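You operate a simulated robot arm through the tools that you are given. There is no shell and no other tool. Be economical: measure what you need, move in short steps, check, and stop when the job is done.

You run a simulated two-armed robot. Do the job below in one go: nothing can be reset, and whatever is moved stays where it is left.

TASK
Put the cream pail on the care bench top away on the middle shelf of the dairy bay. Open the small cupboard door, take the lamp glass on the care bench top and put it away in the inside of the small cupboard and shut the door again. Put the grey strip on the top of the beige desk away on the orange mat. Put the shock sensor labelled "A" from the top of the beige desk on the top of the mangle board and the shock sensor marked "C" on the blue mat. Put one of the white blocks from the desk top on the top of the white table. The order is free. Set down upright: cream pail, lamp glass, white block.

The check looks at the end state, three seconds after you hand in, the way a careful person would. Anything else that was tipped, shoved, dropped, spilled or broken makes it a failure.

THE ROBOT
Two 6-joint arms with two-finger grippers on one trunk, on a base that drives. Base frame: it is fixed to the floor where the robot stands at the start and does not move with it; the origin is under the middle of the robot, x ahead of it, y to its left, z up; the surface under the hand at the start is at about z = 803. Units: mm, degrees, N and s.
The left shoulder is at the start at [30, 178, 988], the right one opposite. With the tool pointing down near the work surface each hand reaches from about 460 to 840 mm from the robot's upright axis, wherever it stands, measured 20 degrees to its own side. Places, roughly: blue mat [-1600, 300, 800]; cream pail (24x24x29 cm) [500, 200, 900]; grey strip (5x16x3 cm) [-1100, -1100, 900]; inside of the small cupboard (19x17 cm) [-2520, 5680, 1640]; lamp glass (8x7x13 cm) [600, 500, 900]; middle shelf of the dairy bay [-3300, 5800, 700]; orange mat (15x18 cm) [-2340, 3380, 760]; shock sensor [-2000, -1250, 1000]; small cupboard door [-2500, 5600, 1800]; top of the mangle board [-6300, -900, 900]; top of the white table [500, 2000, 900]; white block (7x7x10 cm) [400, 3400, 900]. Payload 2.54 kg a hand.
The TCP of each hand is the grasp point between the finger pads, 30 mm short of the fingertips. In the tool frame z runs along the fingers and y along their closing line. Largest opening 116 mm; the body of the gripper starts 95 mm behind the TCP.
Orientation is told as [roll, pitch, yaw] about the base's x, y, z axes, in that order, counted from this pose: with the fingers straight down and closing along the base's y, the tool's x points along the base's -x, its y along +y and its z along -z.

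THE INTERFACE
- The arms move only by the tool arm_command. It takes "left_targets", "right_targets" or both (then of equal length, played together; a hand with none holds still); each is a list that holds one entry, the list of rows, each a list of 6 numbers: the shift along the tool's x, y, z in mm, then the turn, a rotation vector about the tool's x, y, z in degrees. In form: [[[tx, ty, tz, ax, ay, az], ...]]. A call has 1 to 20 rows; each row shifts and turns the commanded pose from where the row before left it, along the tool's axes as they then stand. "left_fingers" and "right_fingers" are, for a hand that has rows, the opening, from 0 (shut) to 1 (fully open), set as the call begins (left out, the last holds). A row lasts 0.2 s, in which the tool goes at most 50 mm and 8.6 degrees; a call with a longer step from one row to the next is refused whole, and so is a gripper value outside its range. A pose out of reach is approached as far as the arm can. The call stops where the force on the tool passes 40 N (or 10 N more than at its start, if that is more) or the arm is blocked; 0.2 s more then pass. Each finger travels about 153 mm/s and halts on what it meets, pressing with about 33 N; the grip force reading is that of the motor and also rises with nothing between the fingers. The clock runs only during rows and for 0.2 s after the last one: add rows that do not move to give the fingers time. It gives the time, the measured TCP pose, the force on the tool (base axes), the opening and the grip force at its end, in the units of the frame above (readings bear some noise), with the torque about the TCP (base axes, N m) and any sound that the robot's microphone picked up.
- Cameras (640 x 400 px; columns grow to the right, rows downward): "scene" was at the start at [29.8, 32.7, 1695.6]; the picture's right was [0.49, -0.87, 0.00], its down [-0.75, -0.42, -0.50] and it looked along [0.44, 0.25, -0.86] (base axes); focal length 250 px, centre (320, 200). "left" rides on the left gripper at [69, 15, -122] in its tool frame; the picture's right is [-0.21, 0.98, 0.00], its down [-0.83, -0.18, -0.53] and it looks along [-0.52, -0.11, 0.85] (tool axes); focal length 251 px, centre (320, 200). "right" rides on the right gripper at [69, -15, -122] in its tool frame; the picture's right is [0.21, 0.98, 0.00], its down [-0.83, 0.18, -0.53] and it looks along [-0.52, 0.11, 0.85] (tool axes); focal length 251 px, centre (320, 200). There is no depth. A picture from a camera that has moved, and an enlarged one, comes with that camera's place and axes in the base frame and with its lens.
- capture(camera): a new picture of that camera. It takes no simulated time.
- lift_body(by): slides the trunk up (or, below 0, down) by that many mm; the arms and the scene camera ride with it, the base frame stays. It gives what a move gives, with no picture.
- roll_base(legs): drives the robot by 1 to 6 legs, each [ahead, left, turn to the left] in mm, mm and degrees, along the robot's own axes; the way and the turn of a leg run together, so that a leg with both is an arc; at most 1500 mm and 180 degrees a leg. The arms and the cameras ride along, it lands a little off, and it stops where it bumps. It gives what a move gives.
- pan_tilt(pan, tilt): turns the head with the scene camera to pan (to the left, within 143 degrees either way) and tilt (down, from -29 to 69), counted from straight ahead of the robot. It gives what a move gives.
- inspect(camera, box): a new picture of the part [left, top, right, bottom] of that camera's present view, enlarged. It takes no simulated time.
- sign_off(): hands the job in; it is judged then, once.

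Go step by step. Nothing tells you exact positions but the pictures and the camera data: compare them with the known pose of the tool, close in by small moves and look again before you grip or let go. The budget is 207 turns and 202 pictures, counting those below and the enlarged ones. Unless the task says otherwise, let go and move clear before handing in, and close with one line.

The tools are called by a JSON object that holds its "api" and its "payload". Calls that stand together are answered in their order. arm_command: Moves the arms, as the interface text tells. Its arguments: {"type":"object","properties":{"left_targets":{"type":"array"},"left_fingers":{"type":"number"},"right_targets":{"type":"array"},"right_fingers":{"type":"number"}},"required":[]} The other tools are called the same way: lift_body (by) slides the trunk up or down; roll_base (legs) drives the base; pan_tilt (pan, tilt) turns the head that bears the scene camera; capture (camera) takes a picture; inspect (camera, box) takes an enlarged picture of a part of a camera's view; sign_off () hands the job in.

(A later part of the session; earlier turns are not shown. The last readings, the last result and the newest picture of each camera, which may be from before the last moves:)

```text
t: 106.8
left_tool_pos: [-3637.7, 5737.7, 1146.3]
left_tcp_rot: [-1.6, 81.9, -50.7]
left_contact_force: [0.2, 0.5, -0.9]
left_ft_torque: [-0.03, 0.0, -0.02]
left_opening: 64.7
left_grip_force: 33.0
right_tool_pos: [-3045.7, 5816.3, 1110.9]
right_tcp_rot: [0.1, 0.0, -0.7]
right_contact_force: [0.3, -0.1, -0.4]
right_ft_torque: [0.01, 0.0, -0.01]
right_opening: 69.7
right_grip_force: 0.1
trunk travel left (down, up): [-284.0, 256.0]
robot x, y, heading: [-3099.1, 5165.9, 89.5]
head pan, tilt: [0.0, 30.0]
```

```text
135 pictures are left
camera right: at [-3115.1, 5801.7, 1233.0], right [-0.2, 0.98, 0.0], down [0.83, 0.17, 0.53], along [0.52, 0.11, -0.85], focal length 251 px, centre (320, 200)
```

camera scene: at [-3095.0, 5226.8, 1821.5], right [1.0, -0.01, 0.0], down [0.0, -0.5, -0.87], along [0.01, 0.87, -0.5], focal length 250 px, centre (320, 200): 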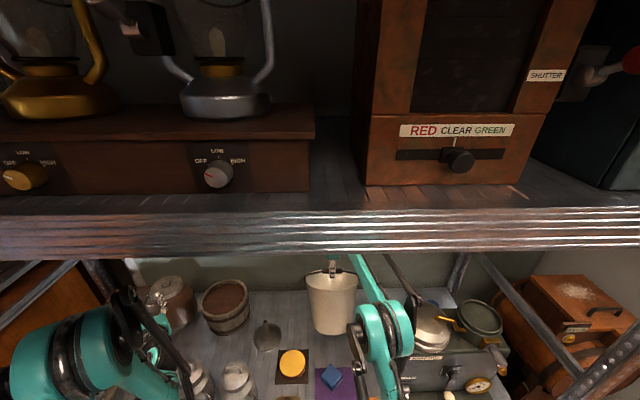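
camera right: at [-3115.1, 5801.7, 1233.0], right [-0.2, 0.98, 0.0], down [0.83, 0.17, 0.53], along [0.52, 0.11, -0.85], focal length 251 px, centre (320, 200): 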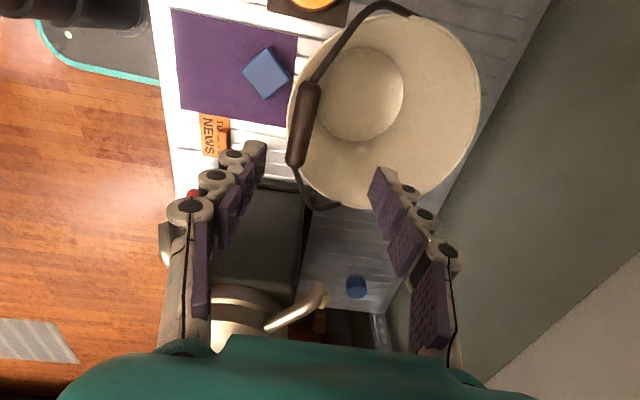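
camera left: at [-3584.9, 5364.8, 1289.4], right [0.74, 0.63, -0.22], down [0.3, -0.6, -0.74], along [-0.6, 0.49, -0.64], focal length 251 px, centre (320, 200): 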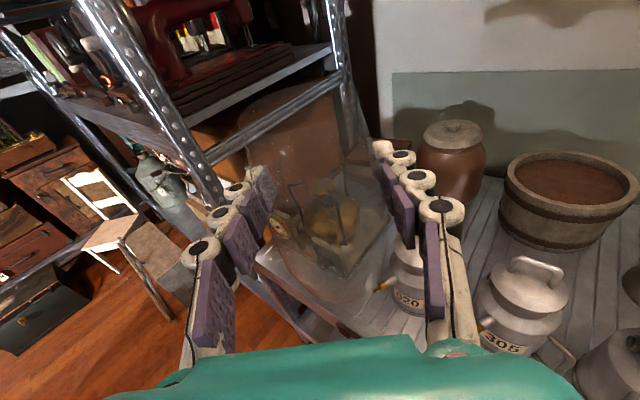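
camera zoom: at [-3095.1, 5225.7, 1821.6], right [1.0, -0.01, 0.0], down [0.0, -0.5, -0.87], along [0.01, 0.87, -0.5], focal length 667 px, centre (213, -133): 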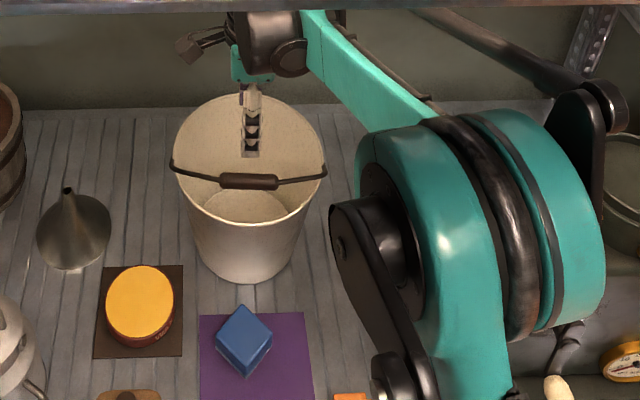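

The pail stands upright on the middle shelf, nothing disturbed. I back straight out and raise the trunk for the cupboard.

{"api": "roll_base", "payload": {"legs": [[-500, 0, 0]]}}

{"api": "lift_body", "payload": {"by": 256}}

{"api": "roll_base", "payload": {"legs": [[0, -450, 0.5]]}}

{"api": "pan_tilt", "payload": {"pan": -5, "tilt": 15}}

{"api": "capture", "payload": {"camera": "scene"}}

```text
t: 109.8
left_tool_pos: [-3639.1, 5240.6, 1144.9]
left_tcp_rot: [-1.5, 81.8, -50.8]
left_contact_force: [-0.4, 0.1, -0.9]
left_ft_torque: [0.01, -0.02, 0.01]
left_opening: 64.6
left_grip_force: 33.0
right_tool_pos: [-3047.8, 5316.6, 1109.1]
right_tcp_rot: [0.2, 0.1, -0.9]
right_contact_force: [0.9, 0.3, -0.1]
right_ft_torque: [0.05, 0.0, 0.02]
right_opening: 69.7
right_grip_force: 0.1
trunk travel left (down, up): [-284.0, 256.0]
robot x, y, heading: [-3100.7, 4668.5, 89.2]
head pan, tilt: [0.0, 30.0]
```

```text
t: 112.4
left_tool_pos: [-3641.7, 5240.6, 1401.5]
left_tcp_rot: [-1.8, 81.9, -51.1]
left_contact_force: [0.1, 0.0, -1.4]
left_ft_torque: [0.0, 0.04, -0.01]
left_opening: 64.5
left_grip_force: 32.9
right_tool_pos: [-3047.5, 5317.2, 1365.0]
right_tcp_rot: [0.1, 0.1, -1.0]
right_contact_force: [0.1, -0.2, -0.1]
right_ft_torque: [-0.03, -0.01, 0.02]
right_opening: 69.8
right_grip_force: 0.1
trunk travel left (down, up): [-540.0, 0.0]
robot x, y, heading: [-3097.5, 4668.3, 89.3]
head pan, tilt: [0.0, 30.0]
```

```text
t: 115.2
left_tool_pos: [-3191.5, 5233.6, 1401.2]
left_tcp_rot: [-1.5, 81.9, -50.3]
left_contact_force: [-0.2, -0.5, -2.4]
left_ft_torque: [0.01, -0.02, 0.0]
left_opening: 64.3
left_grip_force: 33.6
right_tool_pos: [-2599.2, 5314.9, 1365.3]
right_tcp_rot: [0.2, 0.0, -0.4]
right_contact_force: [0.1, -0.6, 1.3]
right_ft_torque: [0.03, -0.02, -0.01]
right_opening: 69.3
right_grip_force: 0.1
trunk travel left (down, up): [-540.0, 0.0]
robot x, y, heading: [-2648.0, 4665.8, 89.6]
head pan, tilt: [0.0, 30.0]
```

```text
t: 115.9
left_tool_pos: [-3189.9, 5234.1, 1402.7]
left_tcp_rot: [-1.9, 81.8, -50.6]
left_contact_force: [0.7, 0.6, -0.6]
left_ft_torque: [0.01, 0.03, -0.01]
left_opening: 64.7
left_grip_force: 33.4
right_tool_pos: [-2597.9, 5314.8, 1365.7]
right_tcp_rot: [0.2, 0.1, -0.4]
right_contact_force: [0.2, 0.3, 0.2]
right_ft_torque: [0.01, 0.03, -0.04]
right_opening: 69.8
right_grip_force: 0.1
trunk travel left (down, up): [-540.0, 0.0]
robot x, y, heading: [-2647.9, 4661.6, 89.8]
head pan, tilt: [-5.0, 15.0]
```

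```text
134 pictures are left
camera scene: at [-2636.6, 4726.7, 2101.6], right [1.0, -0.09, 0.0], down [-0.02, -0.26, -0.97], along [0.09, 0.96, -0.26], focal length 250 px, centre (320, 200)
```

scene: 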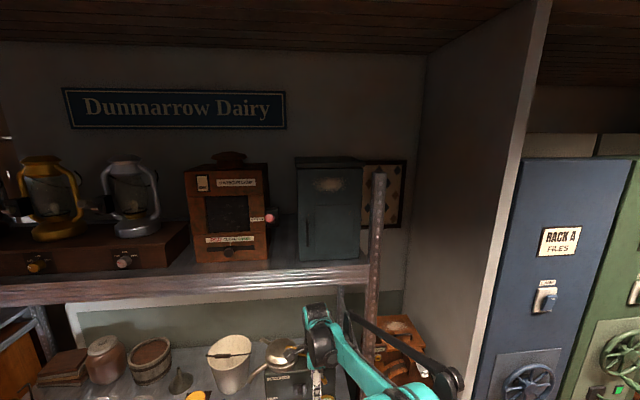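

{"api": "inspect", "payload": {"camera": "scene", "box": [270, 130, 430, 290]}}

```text
2.50 times, centred on (350, 210) of scene
camera zoom: at [-2636.6, 4726.7, 2101.6], right [1.0, -0.09, 0.0], down [-0.02, -0.26, -0.97], along [0.09, 0.96, -0.26], focal length 625 px, centre (245, 175)
```

zoom: 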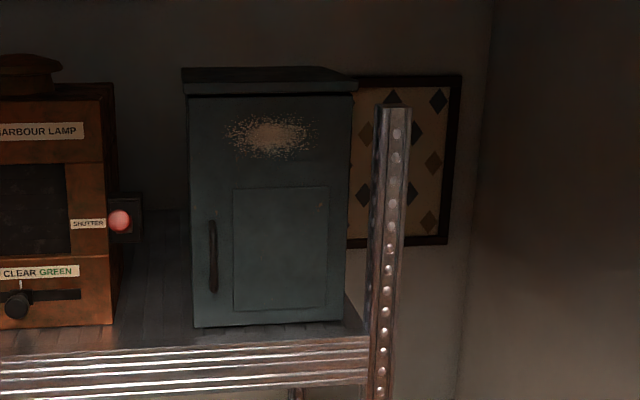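

The cupboard front is at y≈5600, its handle about (-2604, 5570, 1750), hinge on the right. I turn the right hand to a level, forward-pointing pose.

{"api": "arm_command", "payload": {"right_targets": [[[0, 0, 0, 0, 0, -8.2], [0, 0, 0, 0, 0, -8.2], [0, 0, 0, 0, 0, -8.2], [0, 0, 0, 0, 0, -8.2], [0, 0, 0, 0, 0, -8.2], [0, 0, 0, 0, 0, -8.2], [0, 0, 0, 0, 0, -8.2], [0, 0, 0, 0, 0, -8.2], [0, 0, 0, 0, 0, -8.2], [0, 0, 0, 0, 0, -8.2], [0, 0, 0, 0, 0, -8.2]]]}}

{"api": "arm_command", "payload": {"right_targets": [[[0, 0, 0, 0, -8.2, 0], [0, 0, 0, 0, -8.2, 0], [0, 0, 0, 0, -8.2, 0], [0, 0, 0, 0, -8.2, 0], [0, 0, 0, 0, -8.2, 0], [0, 0, 0, 0, -8.2, 0], [0, 0, 0, 0, -8.2, 0], [0, 0, 0, 0, -8.2, 0], [0, 0, 0, 0, -8.2, 0], [0, 0, 0, 0, -8.2, 0], [0, 0, 0, 0, -8, 0], [-40, 0, 0, 0, 0, 0], [-40, 0, 0, 0, 0, 0], [-40, 0, 0, 0, 0, 0], [-40, 0, 0, 0, 0, 0], [-40, 0, 0, 0, 0, 0], [-40, 0, 0, 0, 0, 0], [0, 0, 0, 0, 0, 0]]]}}

{"api": "capture", "payload": {"camera": "scene"}}

{"api": "capture", "payload": {"camera": "right"}}

```text
t: 118.3
left_tool_pos: [-3190.7, 5233.4, 1401.4]
left_tcp_rot: [-1.6, 81.8, -50.6]
left_contact_force: [0.4, 0.1, -1.5]
left_ft_torque: [0.0, -0.03, 0.02]
left_opening: 64.5
left_grip_force: 33.0
right_tool_pos: [-2599.2, 5314.1, 1365.6]
right_tcp_rot: [0.1, -0.1, 89.9]
right_contact_force: [0.2, 1.1, 0.0]
right_ft_torque: [-0.03, -0.02, 0.01]
right_opening: 69.6
right_grip_force: 0.0
trunk travel left (down, up): [-540.0, 0.0]
robot x, y, heading: [-2647.8, 4664.2, 89.8]
head pan, tilt: [-5.0, 15.0]
```

```text
t: 122.1
left_tool_pos: [-3191.0, 5232.8, 1400.7]
left_tcp_rot: [-1.7, 81.9, -50.5]
left_contact_force: [0.3, -0.1, -1.4]
left_ft_torque: [0.01, 0.03, -0.01]
left_opening: 64.7
left_grip_force: 32.9
right_tool_pos: [-2612.7, 5350.9, 1648.9]
right_tcp_rot: [152.5, -89.7, -62.9]
right_contact_force: [-0.3, -1.3, 0.6]
right_ft_torque: [0.02, -0.01, -0.02]
right_opening: 69.5
right_grip_force: 0.1
right hand out of reach, approached as far as the arm can: row 9, 10, 11
trunk travel left (down, up): [-540.0, 0.0]
robot x, y, heading: [-2649.4, 4664.6, 89.8]
head pan, tilt: [-5.0, 15.0]
```

```text
132 pictures are left
camera scene: at [-2637.6, 4727.0, 2101.6], right [1.0, -0.09, 0.0], down [-0.02, -0.26, -0.97], along [0.09, 0.96, -0.26], focal length 250 px, centre (320, 200)
```

scene: 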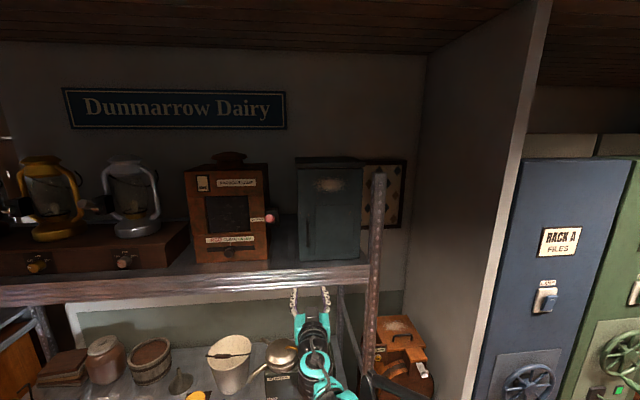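

```text
131 pictures are left
camera right: at [-2598.6, 5231.2, 1580.2], right [-0.98, 0.0, -0.21], down [-0.18, -0.54, 0.82], along [-0.11, 0.84, 0.52], focal length 251 px, centre (320, 200)
```

right: 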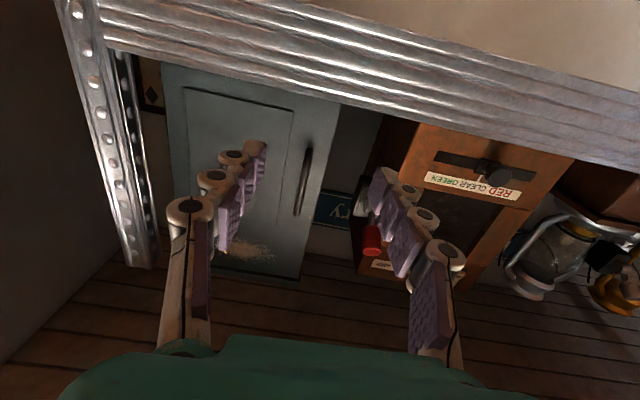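

The hand is level and facing the door. I raise to handle height and come closer.

{"api": "arm_command", "payload": {"right_targets": [[[-35, -3, 0, 0, 0, 0], [-35, -3, 0, 0, 0, 0], [-35, 0, 0, 0, 0, 0], [0, 0, 40, 0, 0, 0], [0, 0, 40, 0, 0, 0], [0, 0, 40, 0, 0, 0], [0, 0, 20, 0, 0, 0], [0, 0, 0, 0, 0, 0]]]}}

{"api": "capture", "payload": {"camera": "right"}}

{"api": "inspect", "payload": {"camera": "scene", "box": [250, 150, 410, 310]}}

```text
t: 123.9
left_tool_pos: [-3191.2, 5232.6, 1402.5]
left_tcp_rot: [-1.6, 81.9, -50.3]
left_contact_force: [0.3, -0.2, -1.2]
left_ft_torque: [0.05, -0.01, 0.01]
left_opening: 64.4
left_grip_force: 33.0
right_tool_pos: [-2608.1, 5492.3, 1753.7]
right_tcp_rot: [157.1, -89.8, -67.4]
right_contact_force: [-0.2, 0.3, -0.5]
right_ft_torque: [-0.04, 0.01, -0.01]
right_opening: 69.3
right_grip_force: 0.0
trunk travel left (down, up): [-540.0, 0.0]
robot x, y, heading: [-2646.7, 4662.3, 89.5]
head pan, tilt: [-5.0, 15.0]
```

```text
130 pictures are left
camera right: at [-2593.9, 5371.7, 1685.3], right [-0.98, 0.0, -0.21], down [-0.18, -0.54, 0.82], along [-0.11, 0.84, 0.52], focal length 251 px, centre (320, 200)
```

right: 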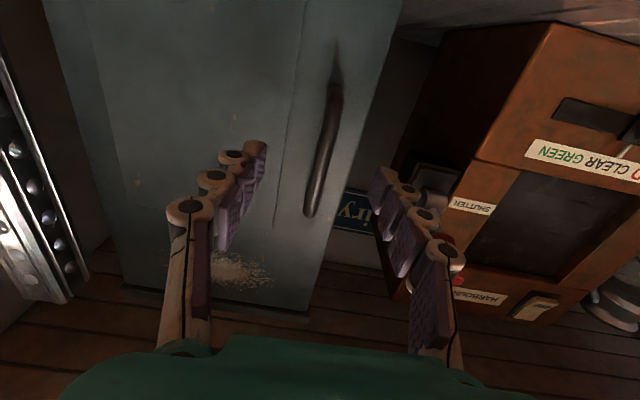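

```text
2.50 times, centred on (330, 230) of scene
camera zoom: at [-2637.6, 4725.6, 2101.7], right [1.0, -0.09, 0.0], down [-0.02, -0.26, -0.97], along [0.09, 0.96, -0.26], focal length 625 px, centre (295, 125)
```

zoom: 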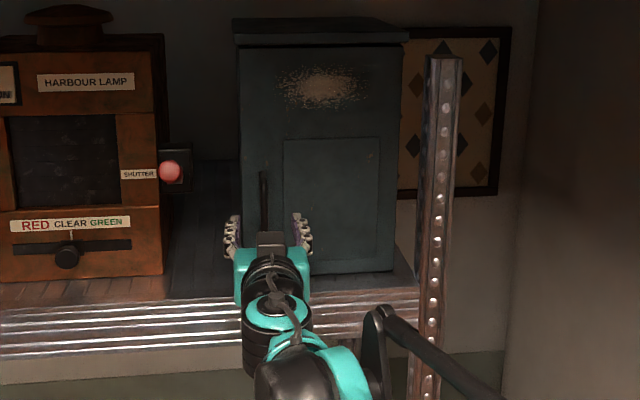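

Handle triangulates to (-2611, 5565, 1757). I move in and close on it.

{"api": "arm_command", "payload": {"right_targets": [[[0, 3, 30, 0, 0, 0], [0, 0, 20, 0, 0, 0], [0, 0, 13, 0, 0, 0], [0, 0, 0, 0, 0, 0]]]}}

{"api": "arm_command", "payload": {"right_targets": [[[0, 0, 0, 0, 0, 0], [0, 0, 0, 0, 0, 0], [0, 0, 0, 0, 0, 0]]], "right_fingers": 0}}

{"api": "capture", "payload": {"camera": "right"}}

```text
t: 124.9
left_tool_pos: [-3190.7, 5230.5, 1403.7]
left_tcp_rot: [-1.1, 82.0, -50.1]
left_contact_force: [0.2, -0.2, -0.6]
left_ft_torque: [0.03, -0.02, 0.02]
left_opening: 64.7
left_grip_force: 33.1
right_tool_pos: [-2607.9, 5550.2, 1754.7]
right_tcp_rot: [170.2, -89.7, -80.5]
right_contact_force: [3.4, -11.8, 2.4]
right_ft_torque: [0.04, -0.14, -0.56]
right_opening: 76.4
right_grip_force: 4.1
trunk travel left (down, up): [-540.0, 0.0]
robot x, y, heading: [-2644.4, 4662.9, 90.0]
head pan, tilt: [-5.0, 15.0]
```

```text
t: 125.5
left_tool_pos: [-3192.7, 5223.8, 1404.9]
left_tcp_rot: [-0.5, 82.0, -49.1]
left_contact_force: [1.1, 0.0, -0.7]
left_ft_torque: [-0.03, 0.01, 0.05]
left_opening: 64.8
left_grip_force: 33.3
right_tool_pos: [-2623.5, 5544.6, 1758.6]
right_tcp_rot: [167.9, -89.7, -76.8]
right_contact_force: [-18.1, -23.0, 8.9]
right_ft_torque: [0.4, -0.14, 1.78]
right_opening: 33.3
right_grip_force: 44.7
trunk travel left (down, up): [-540.0, 0.0]
robot x, y, heading: [-2648.3, 4666.1, 89.9]
head pan, tilt: [-5.0, 15.0]
stopped in row 3 (right hand): the force on the tool passed its limit at 42 N (the readings are from after the stop); the commanded pose is now the measured one
```

```text
128 pictures are left
camera right: at [-2605.5, 5423.2, 1688.9], right [-0.98, -0.02, -0.21], down [-0.17, -0.54, 0.82], along [-0.13, 0.84, 0.53], focal length 251 px, centre (320, 200)
```

right: 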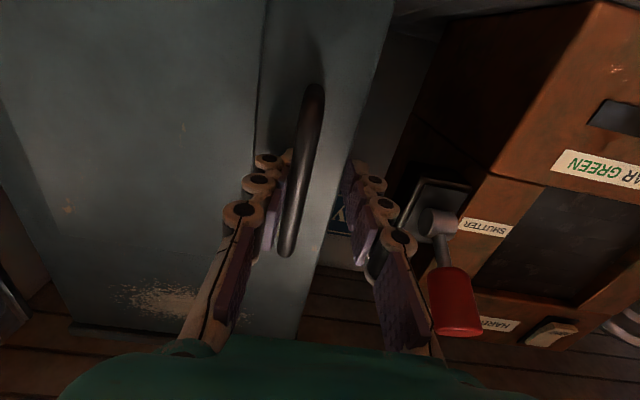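

The fingertips touched the door face, which is at about y=5580. I open, back off a little, recentre and close again.

{"api": "arm_command", "payload": {"right_targets": [[[0, 0, -10, 0, 0, 0], [0, -6, 0, 0, 0, 0], [0, -7, 0, 0, 0, 0], [0, 0, 0, 0, 0, 0]]], "right_fingers": 0.6}}

{"api": "capture", "payload": {"camera": "right"}}

{"api": "inspect", "payload": {"camera": "scene", "box": [250, 150, 410, 310]}}

```text
t: 126.5
left_tool_pos: [-3193.0, 5232.3, 1401.3]
left_tcp_rot: [-1.7, 81.9, -50.3]
left_contact_force: [-0.7, 0.5, -1.6]
left_ft_torque: [0.0, -0.03, 0.0]
left_opening: 64.6
left_grip_force: 33.4
right_tool_pos: [-2602.9, 5543.8, 1753.2]
right_tcp_rot: [130.8, -89.8, -40.7]
right_contact_force: [-1.2, 0.3, 0.6]
right_ft_torque: [0.0, -0.03, -0.02]
right_opening: 69.7
right_grip_force: 0.0
trunk travel left (down, up): [-540.0, 0.0]
robot x, y, heading: [-2643.8, 4661.9, 89.9]
head pan, tilt: [-5.0, 15.0]
```

```text
127 pictures are left
camera right: at [-2586.6, 5423.1, 1684.1], right [-0.98, 0.0, -0.21], down [-0.18, -0.54, 0.83], along [-0.12, 0.84, 0.52], focal length 251 px, centre (320, 200)
```

right: 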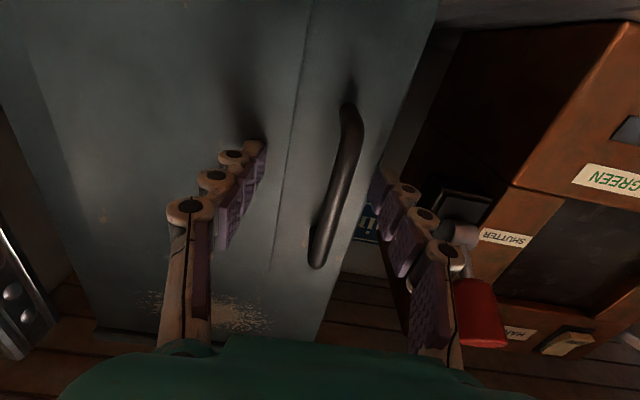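

```text
2.50 times, centred on (330, 230) of scene
camera zoom: at [-2637.8, 4726.1, 2101.7], right [1.0, -0.09, 0.0], down [-0.02, -0.26, -0.97], along [0.08, 0.96, -0.26], focal length 625 px, centre (295, 125)
```

zoom: 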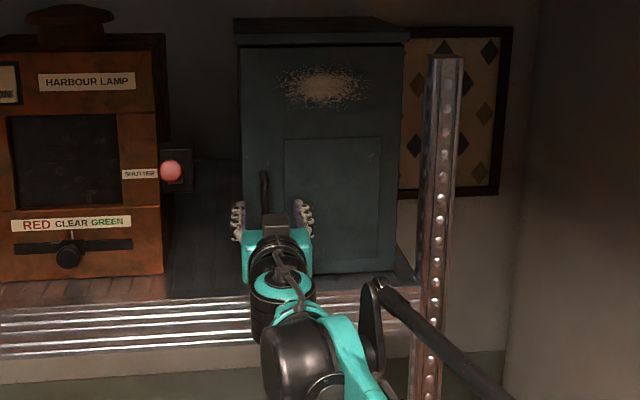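

{"api": "arm_command", "payload": {"right_targets": [[[0, 5, -3, 0, 0, 0], [0, 5, 0, 0, 0, 0], [0, 0, 0, 0, 0, 0]]]}}

{"api": "arm_command", "payload": {"right_targets": [[[0, 0, 0, 0, 0, 0], [0, 0, 0, 0, 0, 0], [0, 0, 0, 0, 0, 0]]], "right_fingers": 0.02}}

{"api": "capture", "payload": {"camera": "right"}}

```text
t: 127.3
left_tool_pos: [-3191.4, 5230.2, 1400.8]
left_tcp_rot: [-1.7, 81.9, -50.4]
left_contact_force: [-0.3, 0.2, -1.2]
left_ft_torque: [0.04, 0.04, 0.0]
left_opening: 64.5
left_grip_force: 33.1
right_tool_pos: [-2612.5, 5540.3, 1752.0]
right_tcp_rot: [129.8, -89.8, -39.6]
right_contact_force: [-0.2, -0.3, -0.2]
right_ft_torque: [0.0, -0.02, 0.0]
right_opening: 69.7
right_grip_force: 0.0
trunk travel left (down, up): [-540.0, 0.0]
robot x, y, heading: [-2648.6, 4662.4, 90.1]
head pan, tilt: [-5.0, 15.0]
```

```text
t: 128.1
left_tool_pos: [-3190.6, 5231.7, 1401.6]
left_tcp_rot: [-2.2, 82.0, -50.9]
left_contact_force: [0.3, -0.3, -0.6]
left_ft_torque: [-0.02, -0.04, -0.01]
left_opening: 64.6
left_grip_force: 33.0
right_tool_pos: [-2608.8, 5542.0, 1752.3]
right_tcp_rot: [122.0, -89.7, -31.9]
right_contact_force: [5.5, 0.8, 1.5]
right_ft_torque: [0.02, -0.19, 0.02]
right_opening: 9.3
right_grip_force: 35.6
trunk travel left (down, up): [-540.0, 0.0]
robot x, y, heading: [-2648.0, 4660.0, 89.9]
head pan, tilt: [-5.0, 15.0]
```

```text
125 pictures are left
camera right: at [-2594.6, 5419.9, 1683.7], right [-0.98, 0.0, -0.21], down [-0.18, -0.54, 0.83], along [-0.12, 0.84, 0.52], focal length 251 px, centre (320, 200)
```

right: 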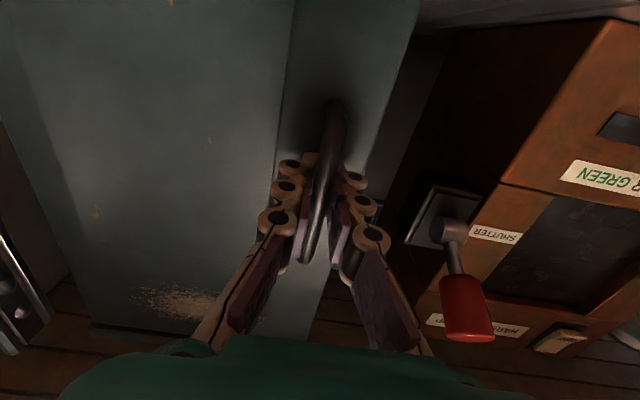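

The handle is gripped. I pull the door along its arc, first about 20°.

{"api": "arm_command", "payload": {"right_targets": [[[0, -3, -18, -2.5, 0, 0], [0, -5, -18, -2.5, 0, 0], [0, -5, -17.5, -2.5, 0, 0], [0, -6, -17.5, -2.5, 0, 0], [0, 0, 0, 0, 0, 0]]]}}

{"api": "inspect", "payload": {"camera": "scene", "box": [250, 150, 410, 310]}}

```text
t: 129.3
left_tool_pos: [-3188.5, 5234.1, 1402.9]
left_tcp_rot: [-3.0, 81.9, -51.8]
left_contact_force: [-0.9, 0.1, -2.4]
left_ft_torque: [0.01, -0.01, -0.02]
left_opening: 64.4
left_grip_force: 33.5
right_tool_pos: [-2580.2, 5474.2, 1751.5]
right_tcp_rot: [108.9, -89.8, -8.9]
right_contact_force: [19.5, 14.6, 15.9]
right_ft_torque: [-0.27, -0.44, 0.13]
right_opening: 9.2
right_grip_force: 35.1
trunk travel left (down, up): [-540.0, 0.0]
robot x, y, heading: [-2644.4, 4664.6, 90.0]
head pan, tilt: [-5.0, 15.0]
```

```text
2.50 times, centred on (330, 230) of scene
camera zoom: at [-2631.6, 4729.1, 2101.7], right [1.0, -0.09, 0.0], down [-0.03, -0.26, -0.97], along [0.08, 0.96, -0.26], focal length 625 px, centre (295, 125)
```

zoom: 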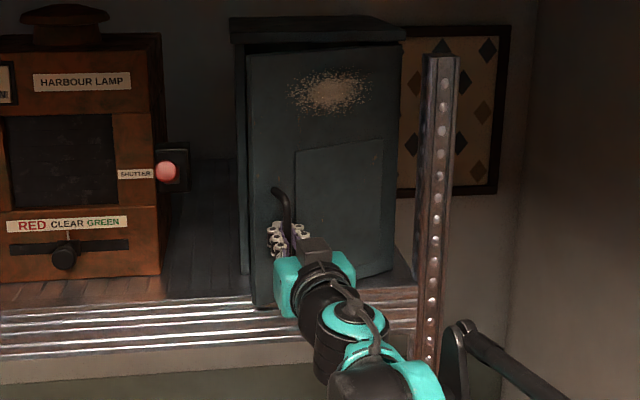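

The door is coming open. I continue along the arc, slightly more to the right to ease the side force.

{"api": "arm_command", "payload": {"right_targets": [[[-2, -10.4, -16, -2.5, 0, 0], [0, -10.9, -15.7, -2.5, 0, 0], [0, -10.2, -16.2, -2.5, 0, 0], [0, -10.5, -16.4, -2.5, 0, 0], [0, 0, 0, 0, 0, 0]]]}}

{"api": "inspect", "payload": {"camera": "scene", "box": [250, 150, 410, 310]}}

{"api": "capture", "payload": {"camera": "right"}}

```text
t: 130.5
left_tool_pos: [-3192.4, 5234.5, 1400.0]
left_tcp_rot: [-2.5, 81.8, -51.3]
left_contact_force: [-0.3, 0.1, -1.2]
left_ft_torque: [0.0, 0.05, 0.01]
left_opening: 64.5
left_grip_force: 32.4
right_tool_pos: [-2529.3, 5421.2, 1751.2]
right_tcp_rot: [106.2, -89.8, 4.0]
right_contact_force: [3.4, 3.9, -18.2]
right_ft_torque: [0.46, -0.17, -0.07]
right_opening: 9.4
right_grip_force: 35.7
trunk travel left (down, up): [-540.0, 0.0]
robot x, y, heading: [-2645.9, 4659.9, 89.8]
head pan, tilt: [-5.0, 15.0]
```

```text
2.50 times, centred on (330, 230) of scene
camera zoom: at [-2636.8, 4730.8, 2101.5], right [1.0, -0.09, 0.0], down [-0.02, -0.26, -0.97], along [0.08, 0.96, -0.26], focal length 625 px, centre (295, 125)
```

zoom: 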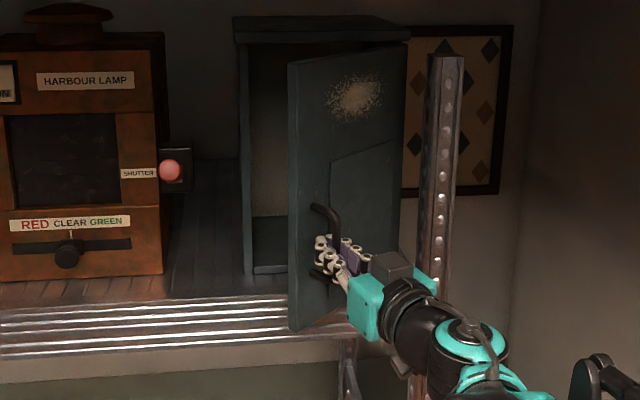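

```text
122 pictures are left
camera right: at [-2474.3, 5313.5, 1684.6], right [-0.92, -0.34, -0.21], down [0.02, -0.56, 0.83], along [-0.4, 0.75, 0.52], focal length 251 px, centre (320, 200)
```

right: 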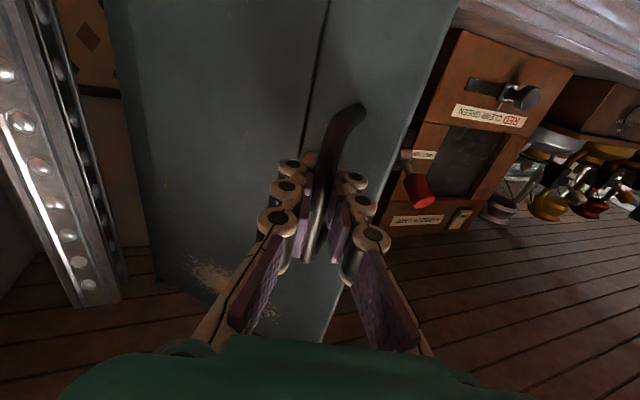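

Three points fit a hinge at (-2410, 5587), radius 204. I carry the door on to about 85°.

{"api": "arm_command", "payload": {"right_targets": [[[1.5, -11.9, -15.3, -4, 0, 0], [0, -11.9, -15, -4, 0, 0], [0, -12.3, -14.7, -4, 0, 0], [0, -12.7, -14.5, -4, 0, 0], [0, -13.1, -14.2, -4, 0, 0], [0, -13.3, -13.8, -4, 0, 0], [0, -13.8, -13.4, -4, 0, 0], [0, -14.1, -13.1, -4, 0, 0], [0, 0, 0, 0, 0, 0]]]}}

{"api": "inspect", "payload": {"camera": "scene", "box": [250, 130, 450, 330]}}

```text
t: 132.5
left_tool_pos: [-3194.0, 5233.1, 1401.3]
left_tcp_rot: [-1.4, 81.7, -50.2]
left_contact_force: [-0.2, 1.1, -1.5]
left_ft_torque: [0.0, 0.01, -0.02]
left_opening: 64.7
left_grip_force: 33.1
right_tool_pos: [-2387.6, 5384.1, 1752.1]
right_tcp_rot: [-172.1, -89.9, -45.6]
right_contact_force: [-1.4, 11.1, 16.5]
right_ft_torque: [0.45, 0.13, -0.01]
right_opening: 9.2
right_grip_force: 35.6
trunk travel left (down, up): [-540.0, 0.0]
robot x, y, heading: [-2649.1, 4659.2, 89.9]
head pan, tilt: [-5.0, 15.0]
```

```text
2.00 times, centred on (350, 230) of scene
camera zoom: at [-2640.4, 4727.0, 2101.7], right [1.0, -0.09, 0.0], down [-0.02, -0.26, -0.97], along [0.08, 0.96, -0.26], focal length 500 px, centre (260, 140)
```

zoom: 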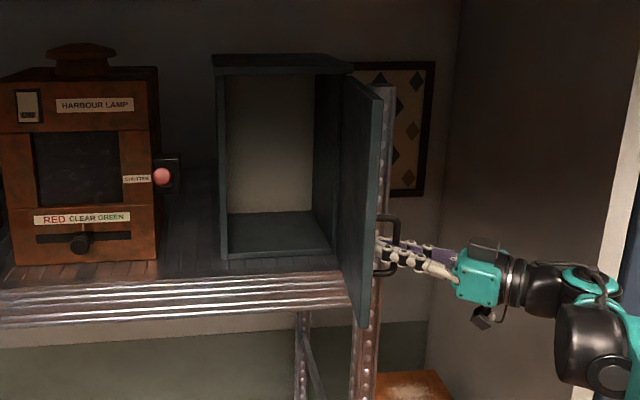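

The door stands at about 83° and the inside is empty. I release the handle and withdraw the right hand.

{"api": "arm_command", "payload": {"right_targets": [[[0, 0, 0, 0, 0, 0], [0, 0, 0, 0, 0, 0], [0, 0, -20, 0, 0, 0], [0, 0, -40, 0, 0, 0], [0, 0, -40, 0, 0, 0], [0, 0, 0, 0, 0, 0]]], "right_fingers": 0.35}}

{"api": "inspect", "payload": {"camera": "scene", "box": [250, 130, 450, 330]}}

```text
t: 133.9
left_tool_pos: [-3192.5, 5232.5, 1401.1]
left_tcp_rot: [-1.6, 81.9, -50.4]
left_contact_force: [-0.3, -1.1, -1.5]
left_ft_torque: [0.02, 0.04, 0.02]
left_opening: 64.6
left_grip_force: 33.2
right_tool_pos: [-2306.1, 5322.4, 1751.5]
right_tcp_rot: [-179.2, -89.8, -38.7]
right_contact_force: [0.0, 0.3, -0.4]
right_ft_torque: [-0.02, -0.02, 0.02]
right_opening: 40.5
right_grip_force: 0.1
trunk travel left (down, up): [-540.0, 0.0]
robot x, y, heading: [-2643.7, 4664.7, 90.0]
head pan, tilt: [-5.0, 15.0]
```

```text
2.00 times, centred on (350, 230) of scene
camera zoom: at [-2638.7, 4727.1, 2101.6], right [1.0, -0.09, 0.0], down [-0.02, -0.26, -0.97], along [0.08, 0.96, -0.26], focal length 500 px, centre (260, 140)
```

zoom: 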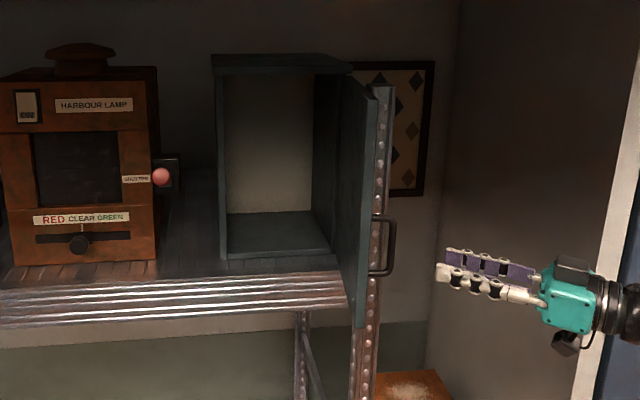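

The door stays open by itself; interior centre is about (-2525, 5690), floor z≈1643. I back off and turn right 40° so the left hand points straight at it.

{"api": "roll_base", "payload": {"legs": [[-250, -170, 0], [0, 0, -40]]}}

{"api": "arm_command", "payload": {"left_targets": [[[40, 0, 5.6, 0, 0, 0], [40, 0, 5.6, 0, 0, 0], [40, 0, 5.6, 0, 0, 0], [40, 0, 5.6, 0, 0, 0], [40, 0, 5.6, 0, 0, 0], [40, 0, 5.6, 0, 0, 0], [40, 0, 5.6, 0, 0, 0], [45, 0, 6, 0, 0, 0], [0, 0, 0, 0, 0, 0]]]}}

{"api": "pan_tilt", "payload": {"pan": 40, "tilt": 15}}

{"api": "capture", "payload": {"camera": "scene"}}

{"api": "capture", "payload": {"camera": "left"}}

```text
t: 137.8
left_tool_pos: [-2540.0, 5199.2, 1401.0]
left_tcp_rot: [-1.6, 81.8, -89.4]
left_contact_force: [0.8, -0.4, -1.0]
left_ft_torque: [0.02, -0.01, 0.0]
left_opening: 64.7
left_grip_force: 33.1
right_tool_pos: [-1794.2, 4708.1, 1750.9]
right_tcp_rot: [-175.6, -89.8, -81.4]
right_contact_force: [0.2, 0.1, 0.5]
right_ft_torque: [0.05, 0.01, -0.01]
right_opening: 40.5
right_grip_force: 0.2
trunk travel left (down, up): [-540.0, 0.0]
robot x, y, heading: [-2478.0, 4412.7, 51.1]
head pan, tilt: [-5.0, 15.0]
```

```text
t: 139.8
left_tool_pos: [-2542.9, 5287.7, 1713.5]
left_tcp_rot: [-1.7, 81.8, -89.6]
left_contact_force: [-0.1, -0.2, -0.8]
left_ft_torque: [-0.03, 0.0, 0.01]
left_opening: 64.7
left_grip_force: 32.9
right_tool_pos: [-1795.3, 4708.5, 1752.1]
right_tcp_rot: [-176.8, -89.8, -80.1]
right_contact_force: [0.1, -0.8, -0.1]
right_ft_torque: [0.0, -0.01, 0.02]
right_opening: 40.6
right_grip_force: 0.1
trunk travel left (down, up): [-540.0, 0.0]
robot x, y, heading: [-2475.1, 4414.8, 50.6]
head pan, tilt: [-5.0, 15.0]
```

```text
t: 140.9
left_tool_pos: [-2542.5, 5288.6, 1714.0]
left_tcp_rot: [-1.7, 81.8, -89.4]
left_contact_force: [0.1, -0.4, -0.7]
left_ft_torque: [0.03, 0.01, 0.02]
left_opening: 64.6
left_grip_force: 32.9
right_tool_pos: [-1795.2, 4708.3, 1751.8]
right_tcp_rot: [-177.6, -89.9, -79.4]
right_contact_force: [0.0, -0.6, -0.3]
right_ft_torque: [0.01, 0.01, -0.02]
right_opening: 40.5
right_grip_force: 0.0
trunk travel left (down, up): [-540.0, 0.0]
robot x, y, heading: [-2477.7, 4412.3, 51.0]
head pan, tilt: [40.0, 15.0]
```

```text
119 pictures are left
camera scene: at [-2495.5, 4483.2, 2101.7], right [1.0, 0.01, 0.0], down [0.0, -0.26, -0.97], along [-0.01, 0.97, -0.26], focal length 250 px, centre (320, 200)
```

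scene: 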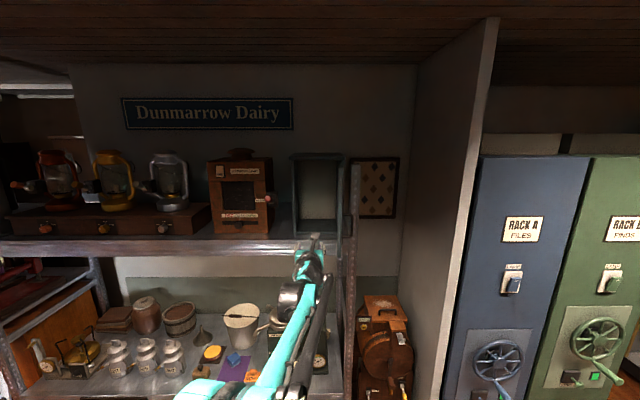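

```text
118 pictures are left
camera left: at [-2523.2, 5177.2, 1798.1], right [0.98, 0.01, -0.22], down [-0.16, -0.65, -0.74], along [-0.15, 0.76, -0.63], focal length 251 px, centre (320, 200)
```

left: 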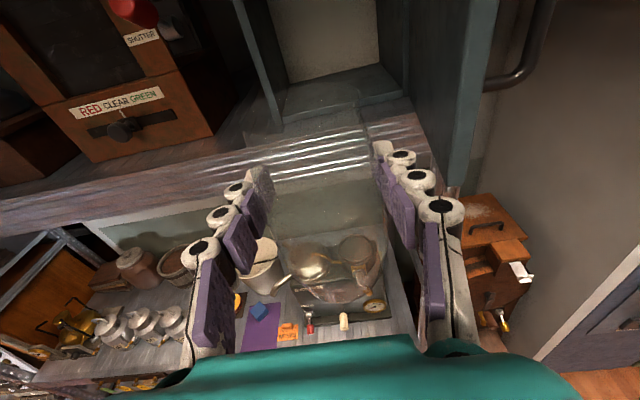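

Hand is level and aligned with the opening. I raise 20 mm and drive 300 mm in, then look.

{"api": "arm_command", "payload": {"left_targets": [[[20, 0, 2.8, 0, 0, 0], [0, 0, 0, 0, 0, 0]]]}}

{"api": "roll_base", "payload": {"legs": [[241, 179, 0]]}}

{"api": "capture", "payload": {"camera": "left"}}

{"api": "capture", "payload": {"camera": "scene"}}

```text
t: 141.5
left_tool_pos: [-2542.3, 5295.2, 1735.2]
left_tcp_rot: [-1.6, 82.0, -89.6]
left_contact_force: [-0.4, 0.2, -1.1]
left_ft_torque: [-0.04, -0.02, 0.0]
left_opening: 64.6
left_grip_force: 32.8
right_tool_pos: [-1795.3, 4708.2, 1750.8]
right_tcp_rot: [-177.7, -89.8, -79.2]
right_contact_force: [1.2, -0.1, -0.5]
right_ft_torque: [0.01, -0.03, -0.03]
right_opening: 40.6
right_grip_force: 0.1
trunk travel left (down, up): [-540.0, 0.0]
robot x, y, heading: [-2475.6, 4411.5, 51.0]
head pan, tilt: [40.0, 15.0]
```

```text
t: 143.6
left_tool_pos: [-2535.0, 5586.5, 1735.5]
left_tcp_rot: [-1.6, 82.1, -89.1]
left_contact_force: [0.0, 0.0, -1.8]
left_ft_torque: [0.02, -0.02, -0.03]
left_opening: 64.5
left_grip_force: 32.9
right_tool_pos: [-1785.2, 5002.9, 1752.5]
right_tcp_rot: [-173.6, -89.7, -83.1]
right_contact_force: [-0.4, -0.6, 0.0]
right_ft_torque: [-0.05, 0.01, -0.05]
right_opening: 40.5
right_grip_force: 0.1
trunk travel left (down, up): [-540.0, 0.0]
robot x, y, heading: [-2464.1, 4708.9, 51.0]
head pan, tilt: [40.0, 15.0]
```

```text
117 pictures are left
camera left: at [-2515.1, 5475.5, 1819.5], right [0.98, 0.01, -0.22], down [-0.16, -0.65, -0.74], along [-0.15, 0.76, -0.63], focal length 251 px, centre (320, 200)
```

left: 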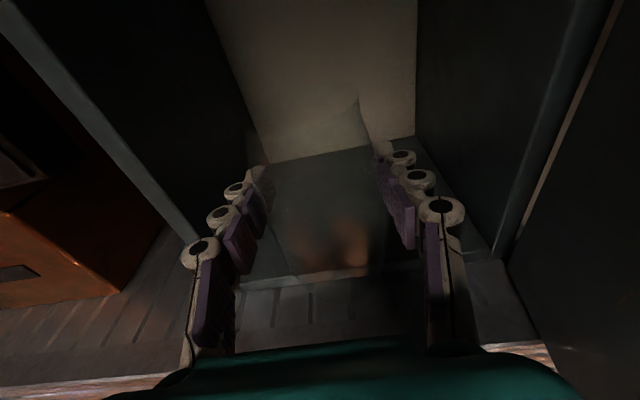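

```text
116 pictures are left
camera scene: at [-2483.8, 4774.6, 2101.8], right [1.0, 0.02, 0.0], down [0.01, -0.26, -0.97], along [-0.02, 0.97, -0.26], focal length 250 px, centre (320, 200)
```

scene: 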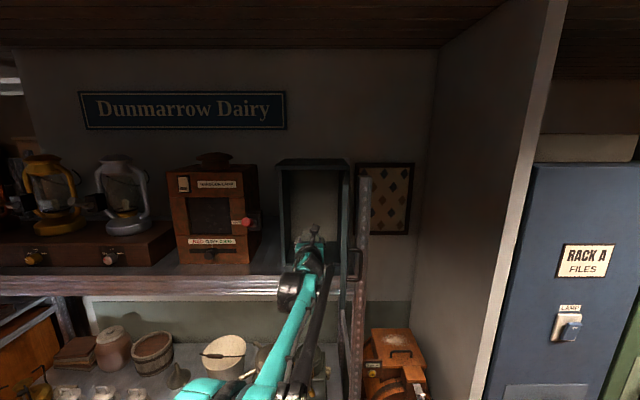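

The hand is entering centrally. I drive in the last ~95 mm.

{"api": "roll_base", "payload": {"legs": [[78, 57, 0]]}}

{"api": "capture", "payload": {"camera": "left"}}

{"api": "capture", "payload": {"camera": "scene"}}

```text
t: 144.7
left_tool_pos: [-2531.6, 5679.1, 1736.3]
left_tcp_rot: [-1.7, 82.0, -89.3]
left_contact_force: [-0.1, -0.7, -0.5]
left_ft_torque: [0.0, 0.0, -0.01]
left_opening: 64.4
left_grip_force: 32.6
right_tool_pos: [-1781.2, 5095.3, 1751.4]
right_tcp_rot: [-173.2, -89.8, -83.5]
right_contact_force: [-0.1, 0.0, 0.3]
right_ft_torque: [0.03, 0.02, -0.02]
right_opening: 40.5
right_grip_force: 0.1
trunk travel left (down, up): [-540.0, 0.0]
robot x, y, heading: [-2459.6, 4802.3, 51.1]
head pan, tilt: [40.0, 15.0]
```

```text
115 pictures are left
camera left: at [-2511.0, 5568.3, 1820.3], right [0.98, 0.01, -0.22], down [-0.16, -0.65, -0.74], along [-0.15, 0.76, -0.63], focal length 251 px, centre (320, 200)
```

left: 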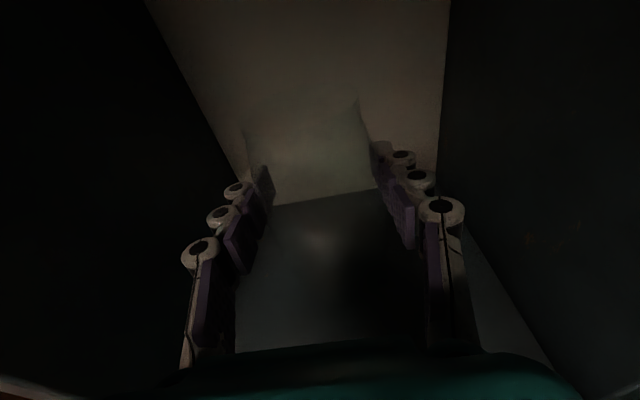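

```text
114 pictures are left
camera scene: at [-2480.2, 4867.3, 2101.9], right [1.0, 0.02, 0.0], down [0.0, -0.26, -0.97], along [-0.02, 0.97, -0.26], focal length 250 px, centre (320, 200)
```

scene: 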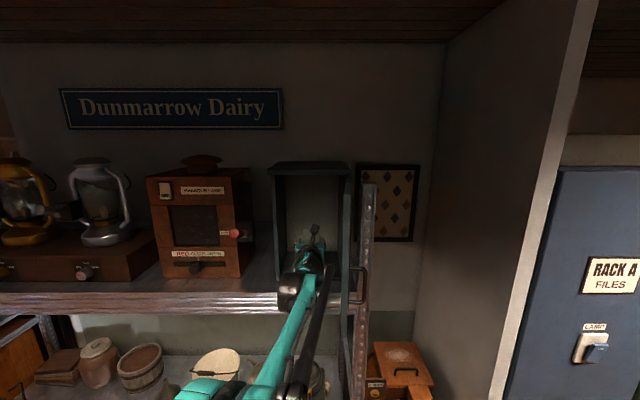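

Centred in the cupboard. I lower gently until contact.

{"api": "arm_command", "payload": {"left_targets": [[[-9.9, 0, 1.4, 0, 0, 0], [-7.9, 0, 1.1, 0, 0, 0], [-3, 0, 0.4, 0, 0, 0], [0, 0, 0, 0, 0, 0]]]}}

```text
t: 145.7
left_tool_pos: [-2531.7, 5676.6, 1716.8]
left_tcp_rot: [-1.8, 82.2, -89.6]
left_contact_force: [-0.2, -1.0, 26.1]
left_ft_torque: [0.36, 0.06, -0.03]
left_opening: 65.1
left_grip_force: 33.3
right_tool_pos: [-1780.6, 5093.9, 1751.7]
right_tcp_rot: [-172.2, -89.5, -84.5]
right_contact_force: [-1.0, 0.9, 0.3]
right_ft_torque: [-0.01, 0.04, 0.04]
right_opening: 40.5
right_grip_force: 0.0
trunk travel left (down, up): [-540.0, 0.0]
robot x, y, heading: [-2459.3, 4795.8, 51.0]
head pan, tilt: [40.0, 15.0]
```

Contact. I relieve the pressure and open slowly.

{"api": "arm_command", "payload": {"left_targets": [[[2, 0, -0.3, 0, 0, 0], [0, 0, 0, 0, 0, 0]]]}}

{"api": "arm_command", "payload": {"left_targets": [[[0, 0, 0, 0, 0, 0], [0, 0, 0, 0, 0, 0], [0, 0, 0, 0, 0, 0]]], "left_fingers": 0.78}}

{"api": "capture", "payload": {"camera": "left"}}

```text
t: 146.3
left_tool_pos: [-2531.4, 5678.8, 1716.1]
left_tcp_rot: [-1.7, 81.9, -89.3]
left_contact_force: [-0.1, -3.7, 10.0]
left_ft_torque: [0.04, 0.06, -0.01]
left_opening: 65.0
left_grip_force: 33.4
right_tool_pos: [-1779.5, 5095.2, 1751.8]
right_tcp_rot: [-174.7, -89.6, -82.2]
right_contact_force: [0.3, -0.6, 0.2]
right_ft_torque: [0.01, -0.01, 0.02]
right_opening: 40.5
right_grip_force: 0.0
trunk travel left (down, up): [-540.0, 0.0]
robot x, y, heading: [-2462.4, 4799.4, 51.1]
head pan, tilt: [40.0, 15.0]
```

```text
t: 147.1
left_tool_pos: [-2530.8, 5681.8, 1716.2]
left_tcp_rot: [-1.7, 81.9, -89.3]
left_contact_force: [-0.2, -0.1, 0.3]
left_ft_torque: [0.02, -0.05, 0.0]
left_opening: 90.7
left_grip_force: 0.0
right_tool_pos: [-1781.7, 5100.8, 1751.4]
right_tcp_rot: [-178.3, -89.8, -78.3]
right_contact_force: [0.9, -0.1, -0.2]
right_ft_torque: [0.01, -0.04, -0.02]
right_opening: 40.6
right_grip_force: 0.1
trunk travel left (down, up): [-540.0, 0.0]
robot x, y, heading: [-2463.4, 4801.2, 51.0]
head pan, tilt: [40.0, 15.0]
```

```text
113 pictures are left
camera left: at [-2510.8, 5572.0, 1799.2], right [0.98, 0.01, -0.22], down [-0.16, -0.65, -0.74], along [-0.15, 0.76, -0.64], focal length 251 px, centre (320, 200)
```

left: 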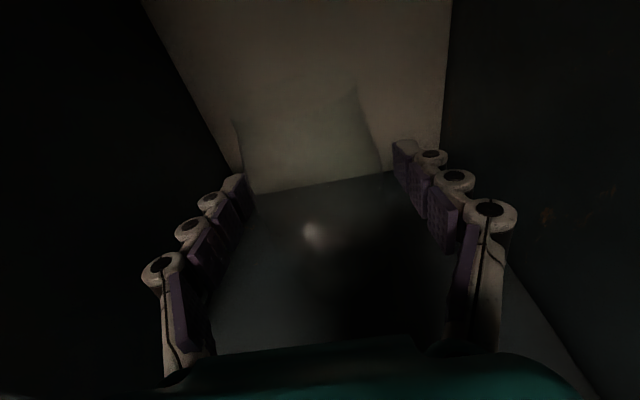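

The glass stands free. I withdraw the hand straight back.

{"api": "arm_command", "payload": {"left_targets": [[[-2.8, 0, -19.8, 0, 0, 0], [-4.2, 0, -29.7, 0, 0, 0], [-5.6, 0, -39.6, 0, 0, 0], [-5.6, 0, -39.6, 0, 0, 0], [-5.6, 0, -39.6, 0, 0, 0], [-5.6, 0, -39.6, 0, 0, 0], [0, 0, 0, 0, 0, 0]]]}}

{"api": "capture", "payload": {"camera": "left"}}

{"api": "inspect", "payload": {"camera": "scene", "box": [240, 140, 400, 320]}}

```text
t: 148.7
left_tool_pos: [-2521.9, 5473.0, 1715.4]
left_tcp_rot: [-1.6, 81.8, -89.3]
left_contact_force: [-0.8, 0.3, -0.5]
left_ft_torque: [0.0, 0.03, 0.04]
left_opening: 90.9
left_grip_force: 0.0
right_tool_pos: [-1779.7, 5101.4, 1751.1]
right_tcp_rot: [178.1, -89.8, -75.0]
right_contact_force: [0.0, -0.4, 0.3]
right_ft_torque: [0.02, 0.01, 0.0]
right_opening: 40.6
right_grip_force: 0.0
trunk travel left (down, up): [-540.0, 0.0]
robot x, y, heading: [-2462.0, 4798.7, 51.4]
head pan, tilt: [40.0, 15.0]
```

```text
112 pictures are left
camera left: at [-2501.7, 5362.5, 1799.3], right [0.98, 0.01, -0.22], down [-0.16, -0.65, -0.74], along [-0.15, 0.76, -0.64], focal length 251 px, centre (320, 200)
```

left: 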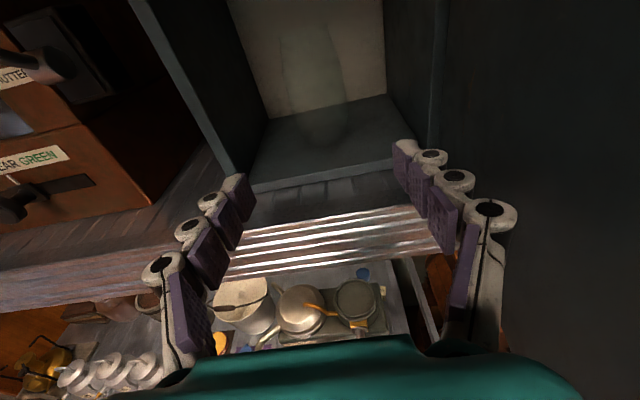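

```text
2.22 times, centred on (320, 230) of scene
camera zoom: at [-2480.0, 4872.9, 2101.7], right [1.0, 0.02, 0.0], down [0.0, -0.26, -0.97], along [-0.02, 0.97, -0.26], focal length 556 px, centre (320, 133)
```

zoom: 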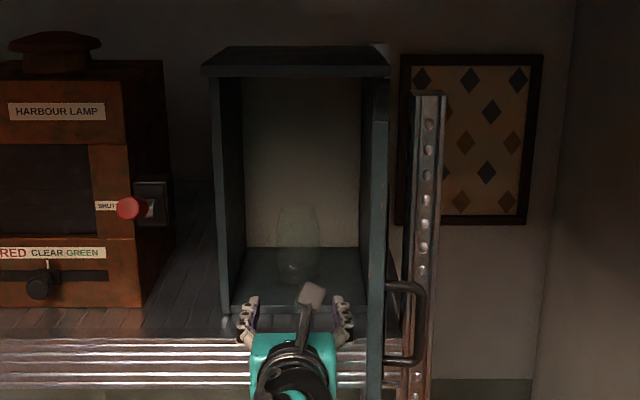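

The glass stands upright inside. I back out, return to facing the bay and bring the right hand back beside the open door.

{"api": "roll_base", "payload": {"legs": [[-194, -157, 0], [0, 0, 39], [115, 165, 0]]}}

{"api": "pan_tilt", "payload": {"pan": -10, "tilt": 18}}

{"api": "capture", "payload": {"camera": "right"}}

{"api": "inspect", "payload": {"camera": "scene", "box": [220, 110, 420, 310]}}

```text
t: 153.5
left_tool_pos: [-3084.0, 5150.8, 1717.9]
left_tcp_rot: [-1.9, 82.1, -51.2]
left_contact_force: [0.5, 0.1, 0.3]
left_ft_torque: [0.0, -0.01, -0.01]
left_opening: 90.6
left_grip_force: 0.0
right_tool_pos: [-2272.5, 5320.2, 1751.3]
right_tcp_rot: [179.7, -89.6, -38.1]
right_contact_force: [0.5, -0.6, -0.2]
right_ft_torque: [0.02, 0.02, -0.02]
right_opening: 40.5
right_grip_force: 0.0
trunk travel left (down, up): [-540.0, 0.0]
robot x, y, heading: [-2624.4, 4666.2, 89.6]
head pan, tilt: [40.0, 15.0]
```

```text
t: 154.7
left_tool_pos: [-3087.9, 5152.6, 1715.5]
left_tcp_rot: [-1.7, 81.9, -50.9]
left_contact_force: [-0.4, 0.0, 0.1]
left_ft_torque: [0.04, 0.0, 0.03]
left_opening: 90.6
left_grip_force: 0.0
right_tool_pos: [-2274.6, 5321.9, 1751.3]
right_tcp_rot: [-178.9, -89.8, -39.5]
right_contact_force: [0.3, -0.1, -0.4]
right_ft_torque: [-0.01, -0.03, -0.01]
right_opening: 40.5
right_grip_force: 0.1
trunk travel left (down, up): [-540.0, 0.0]
robot x, y, heading: [-2618.1, 4659.8, 89.3]
head pan, tilt: [-10.0, 18.0]
```

```text
110 pictures are left
camera right: at [-2169.7, 5258.9, 1682.9], right [-0.61, -0.77, -0.21], down [0.31, -0.48, 0.82], along [-0.73, 0.43, 0.52], focal length 251 px, centre (320, 200)
```

right: 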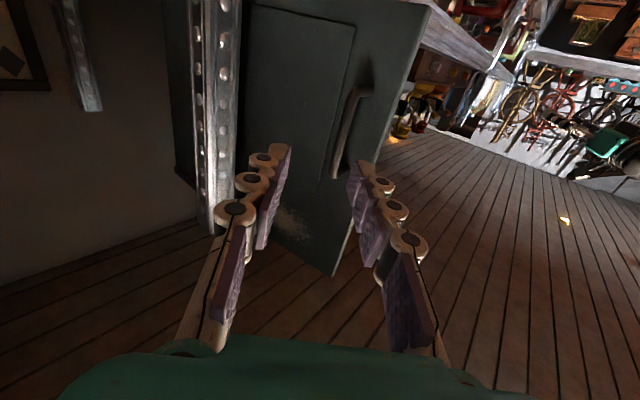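

```text
2.00 times, centred on (320, 210) of scene
camera zoom: at [-2604.5, 4727.3, 2096.8], right [0.98, -0.18, 0.0], down [-0.06, -0.3, -0.95], along [0.17, 0.94, -0.31], focal length 500 px, centre (320, 180)
```

zoom: 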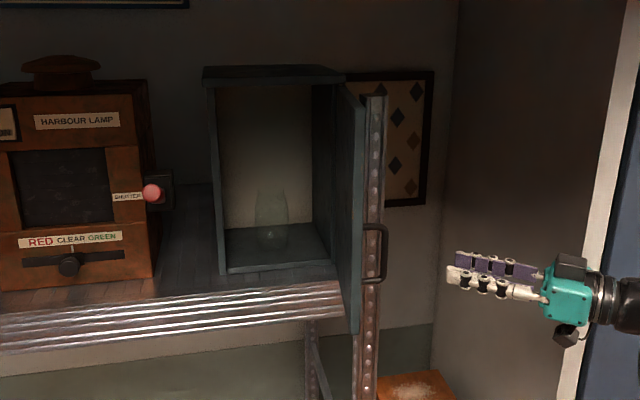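

The open door's handle is about 33 mm to the side and 136 mm ahead of the hand. I shift, approach and grip it again.

{"api": "arm_command", "payload": {"right_targets": [[[0, 17, 10, 0, 0, 0], [0, 16, 20, 0, 0, 0], [0, 0, 30, 0, 0, 0], [0, 0, 0, 0, 0, 0]]], "right_fingers": 0.5}}

{"api": "capture", "payload": {"camera": "right"}}

```text
t: 155.7
left_tool_pos: [-3087.7, 5152.7, 1715.5]
left_tcp_rot: [-1.6, 81.9, -50.9]
left_contact_force: [0.2, -0.3, -0.3]
left_ft_torque: [0.0, -0.01, 0.04]
left_opening: 90.6
left_grip_force: 0.0
right_tool_pos: [-2342.0, 5333.5, 1753.2]
right_tcp_rot: [-176.2, -89.8, -42.2]
right_contact_force: [0.6, -0.6, 0.0]
right_ft_torque: [0.02, -0.02, 0.01]
right_opening: 57.8
right_grip_force: 0.0
trunk travel left (down, up): [-540.0, 0.0]
robot x, y, heading: [-2622.8, 4668.0, 89.6]
head pan, tilt: [-10.0, 18.0]
```

```text
108 pictures are left
camera right: at [-2237.5, 5271.0, 1684.7], right [-0.61, -0.77, -0.21], down [0.31, -0.48, 0.82], along [-0.73, 0.43, 0.53], focal length 251 px, centre (320, 200)
```

right: 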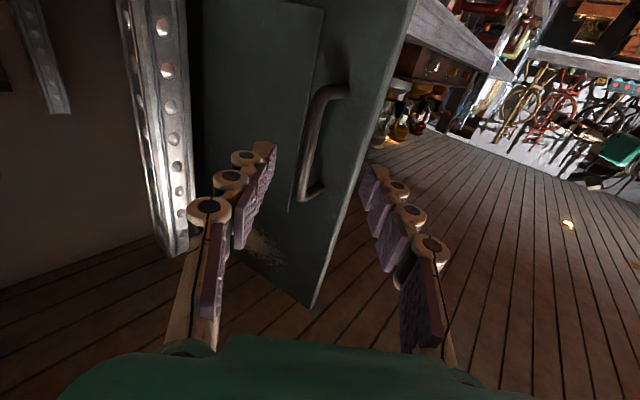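

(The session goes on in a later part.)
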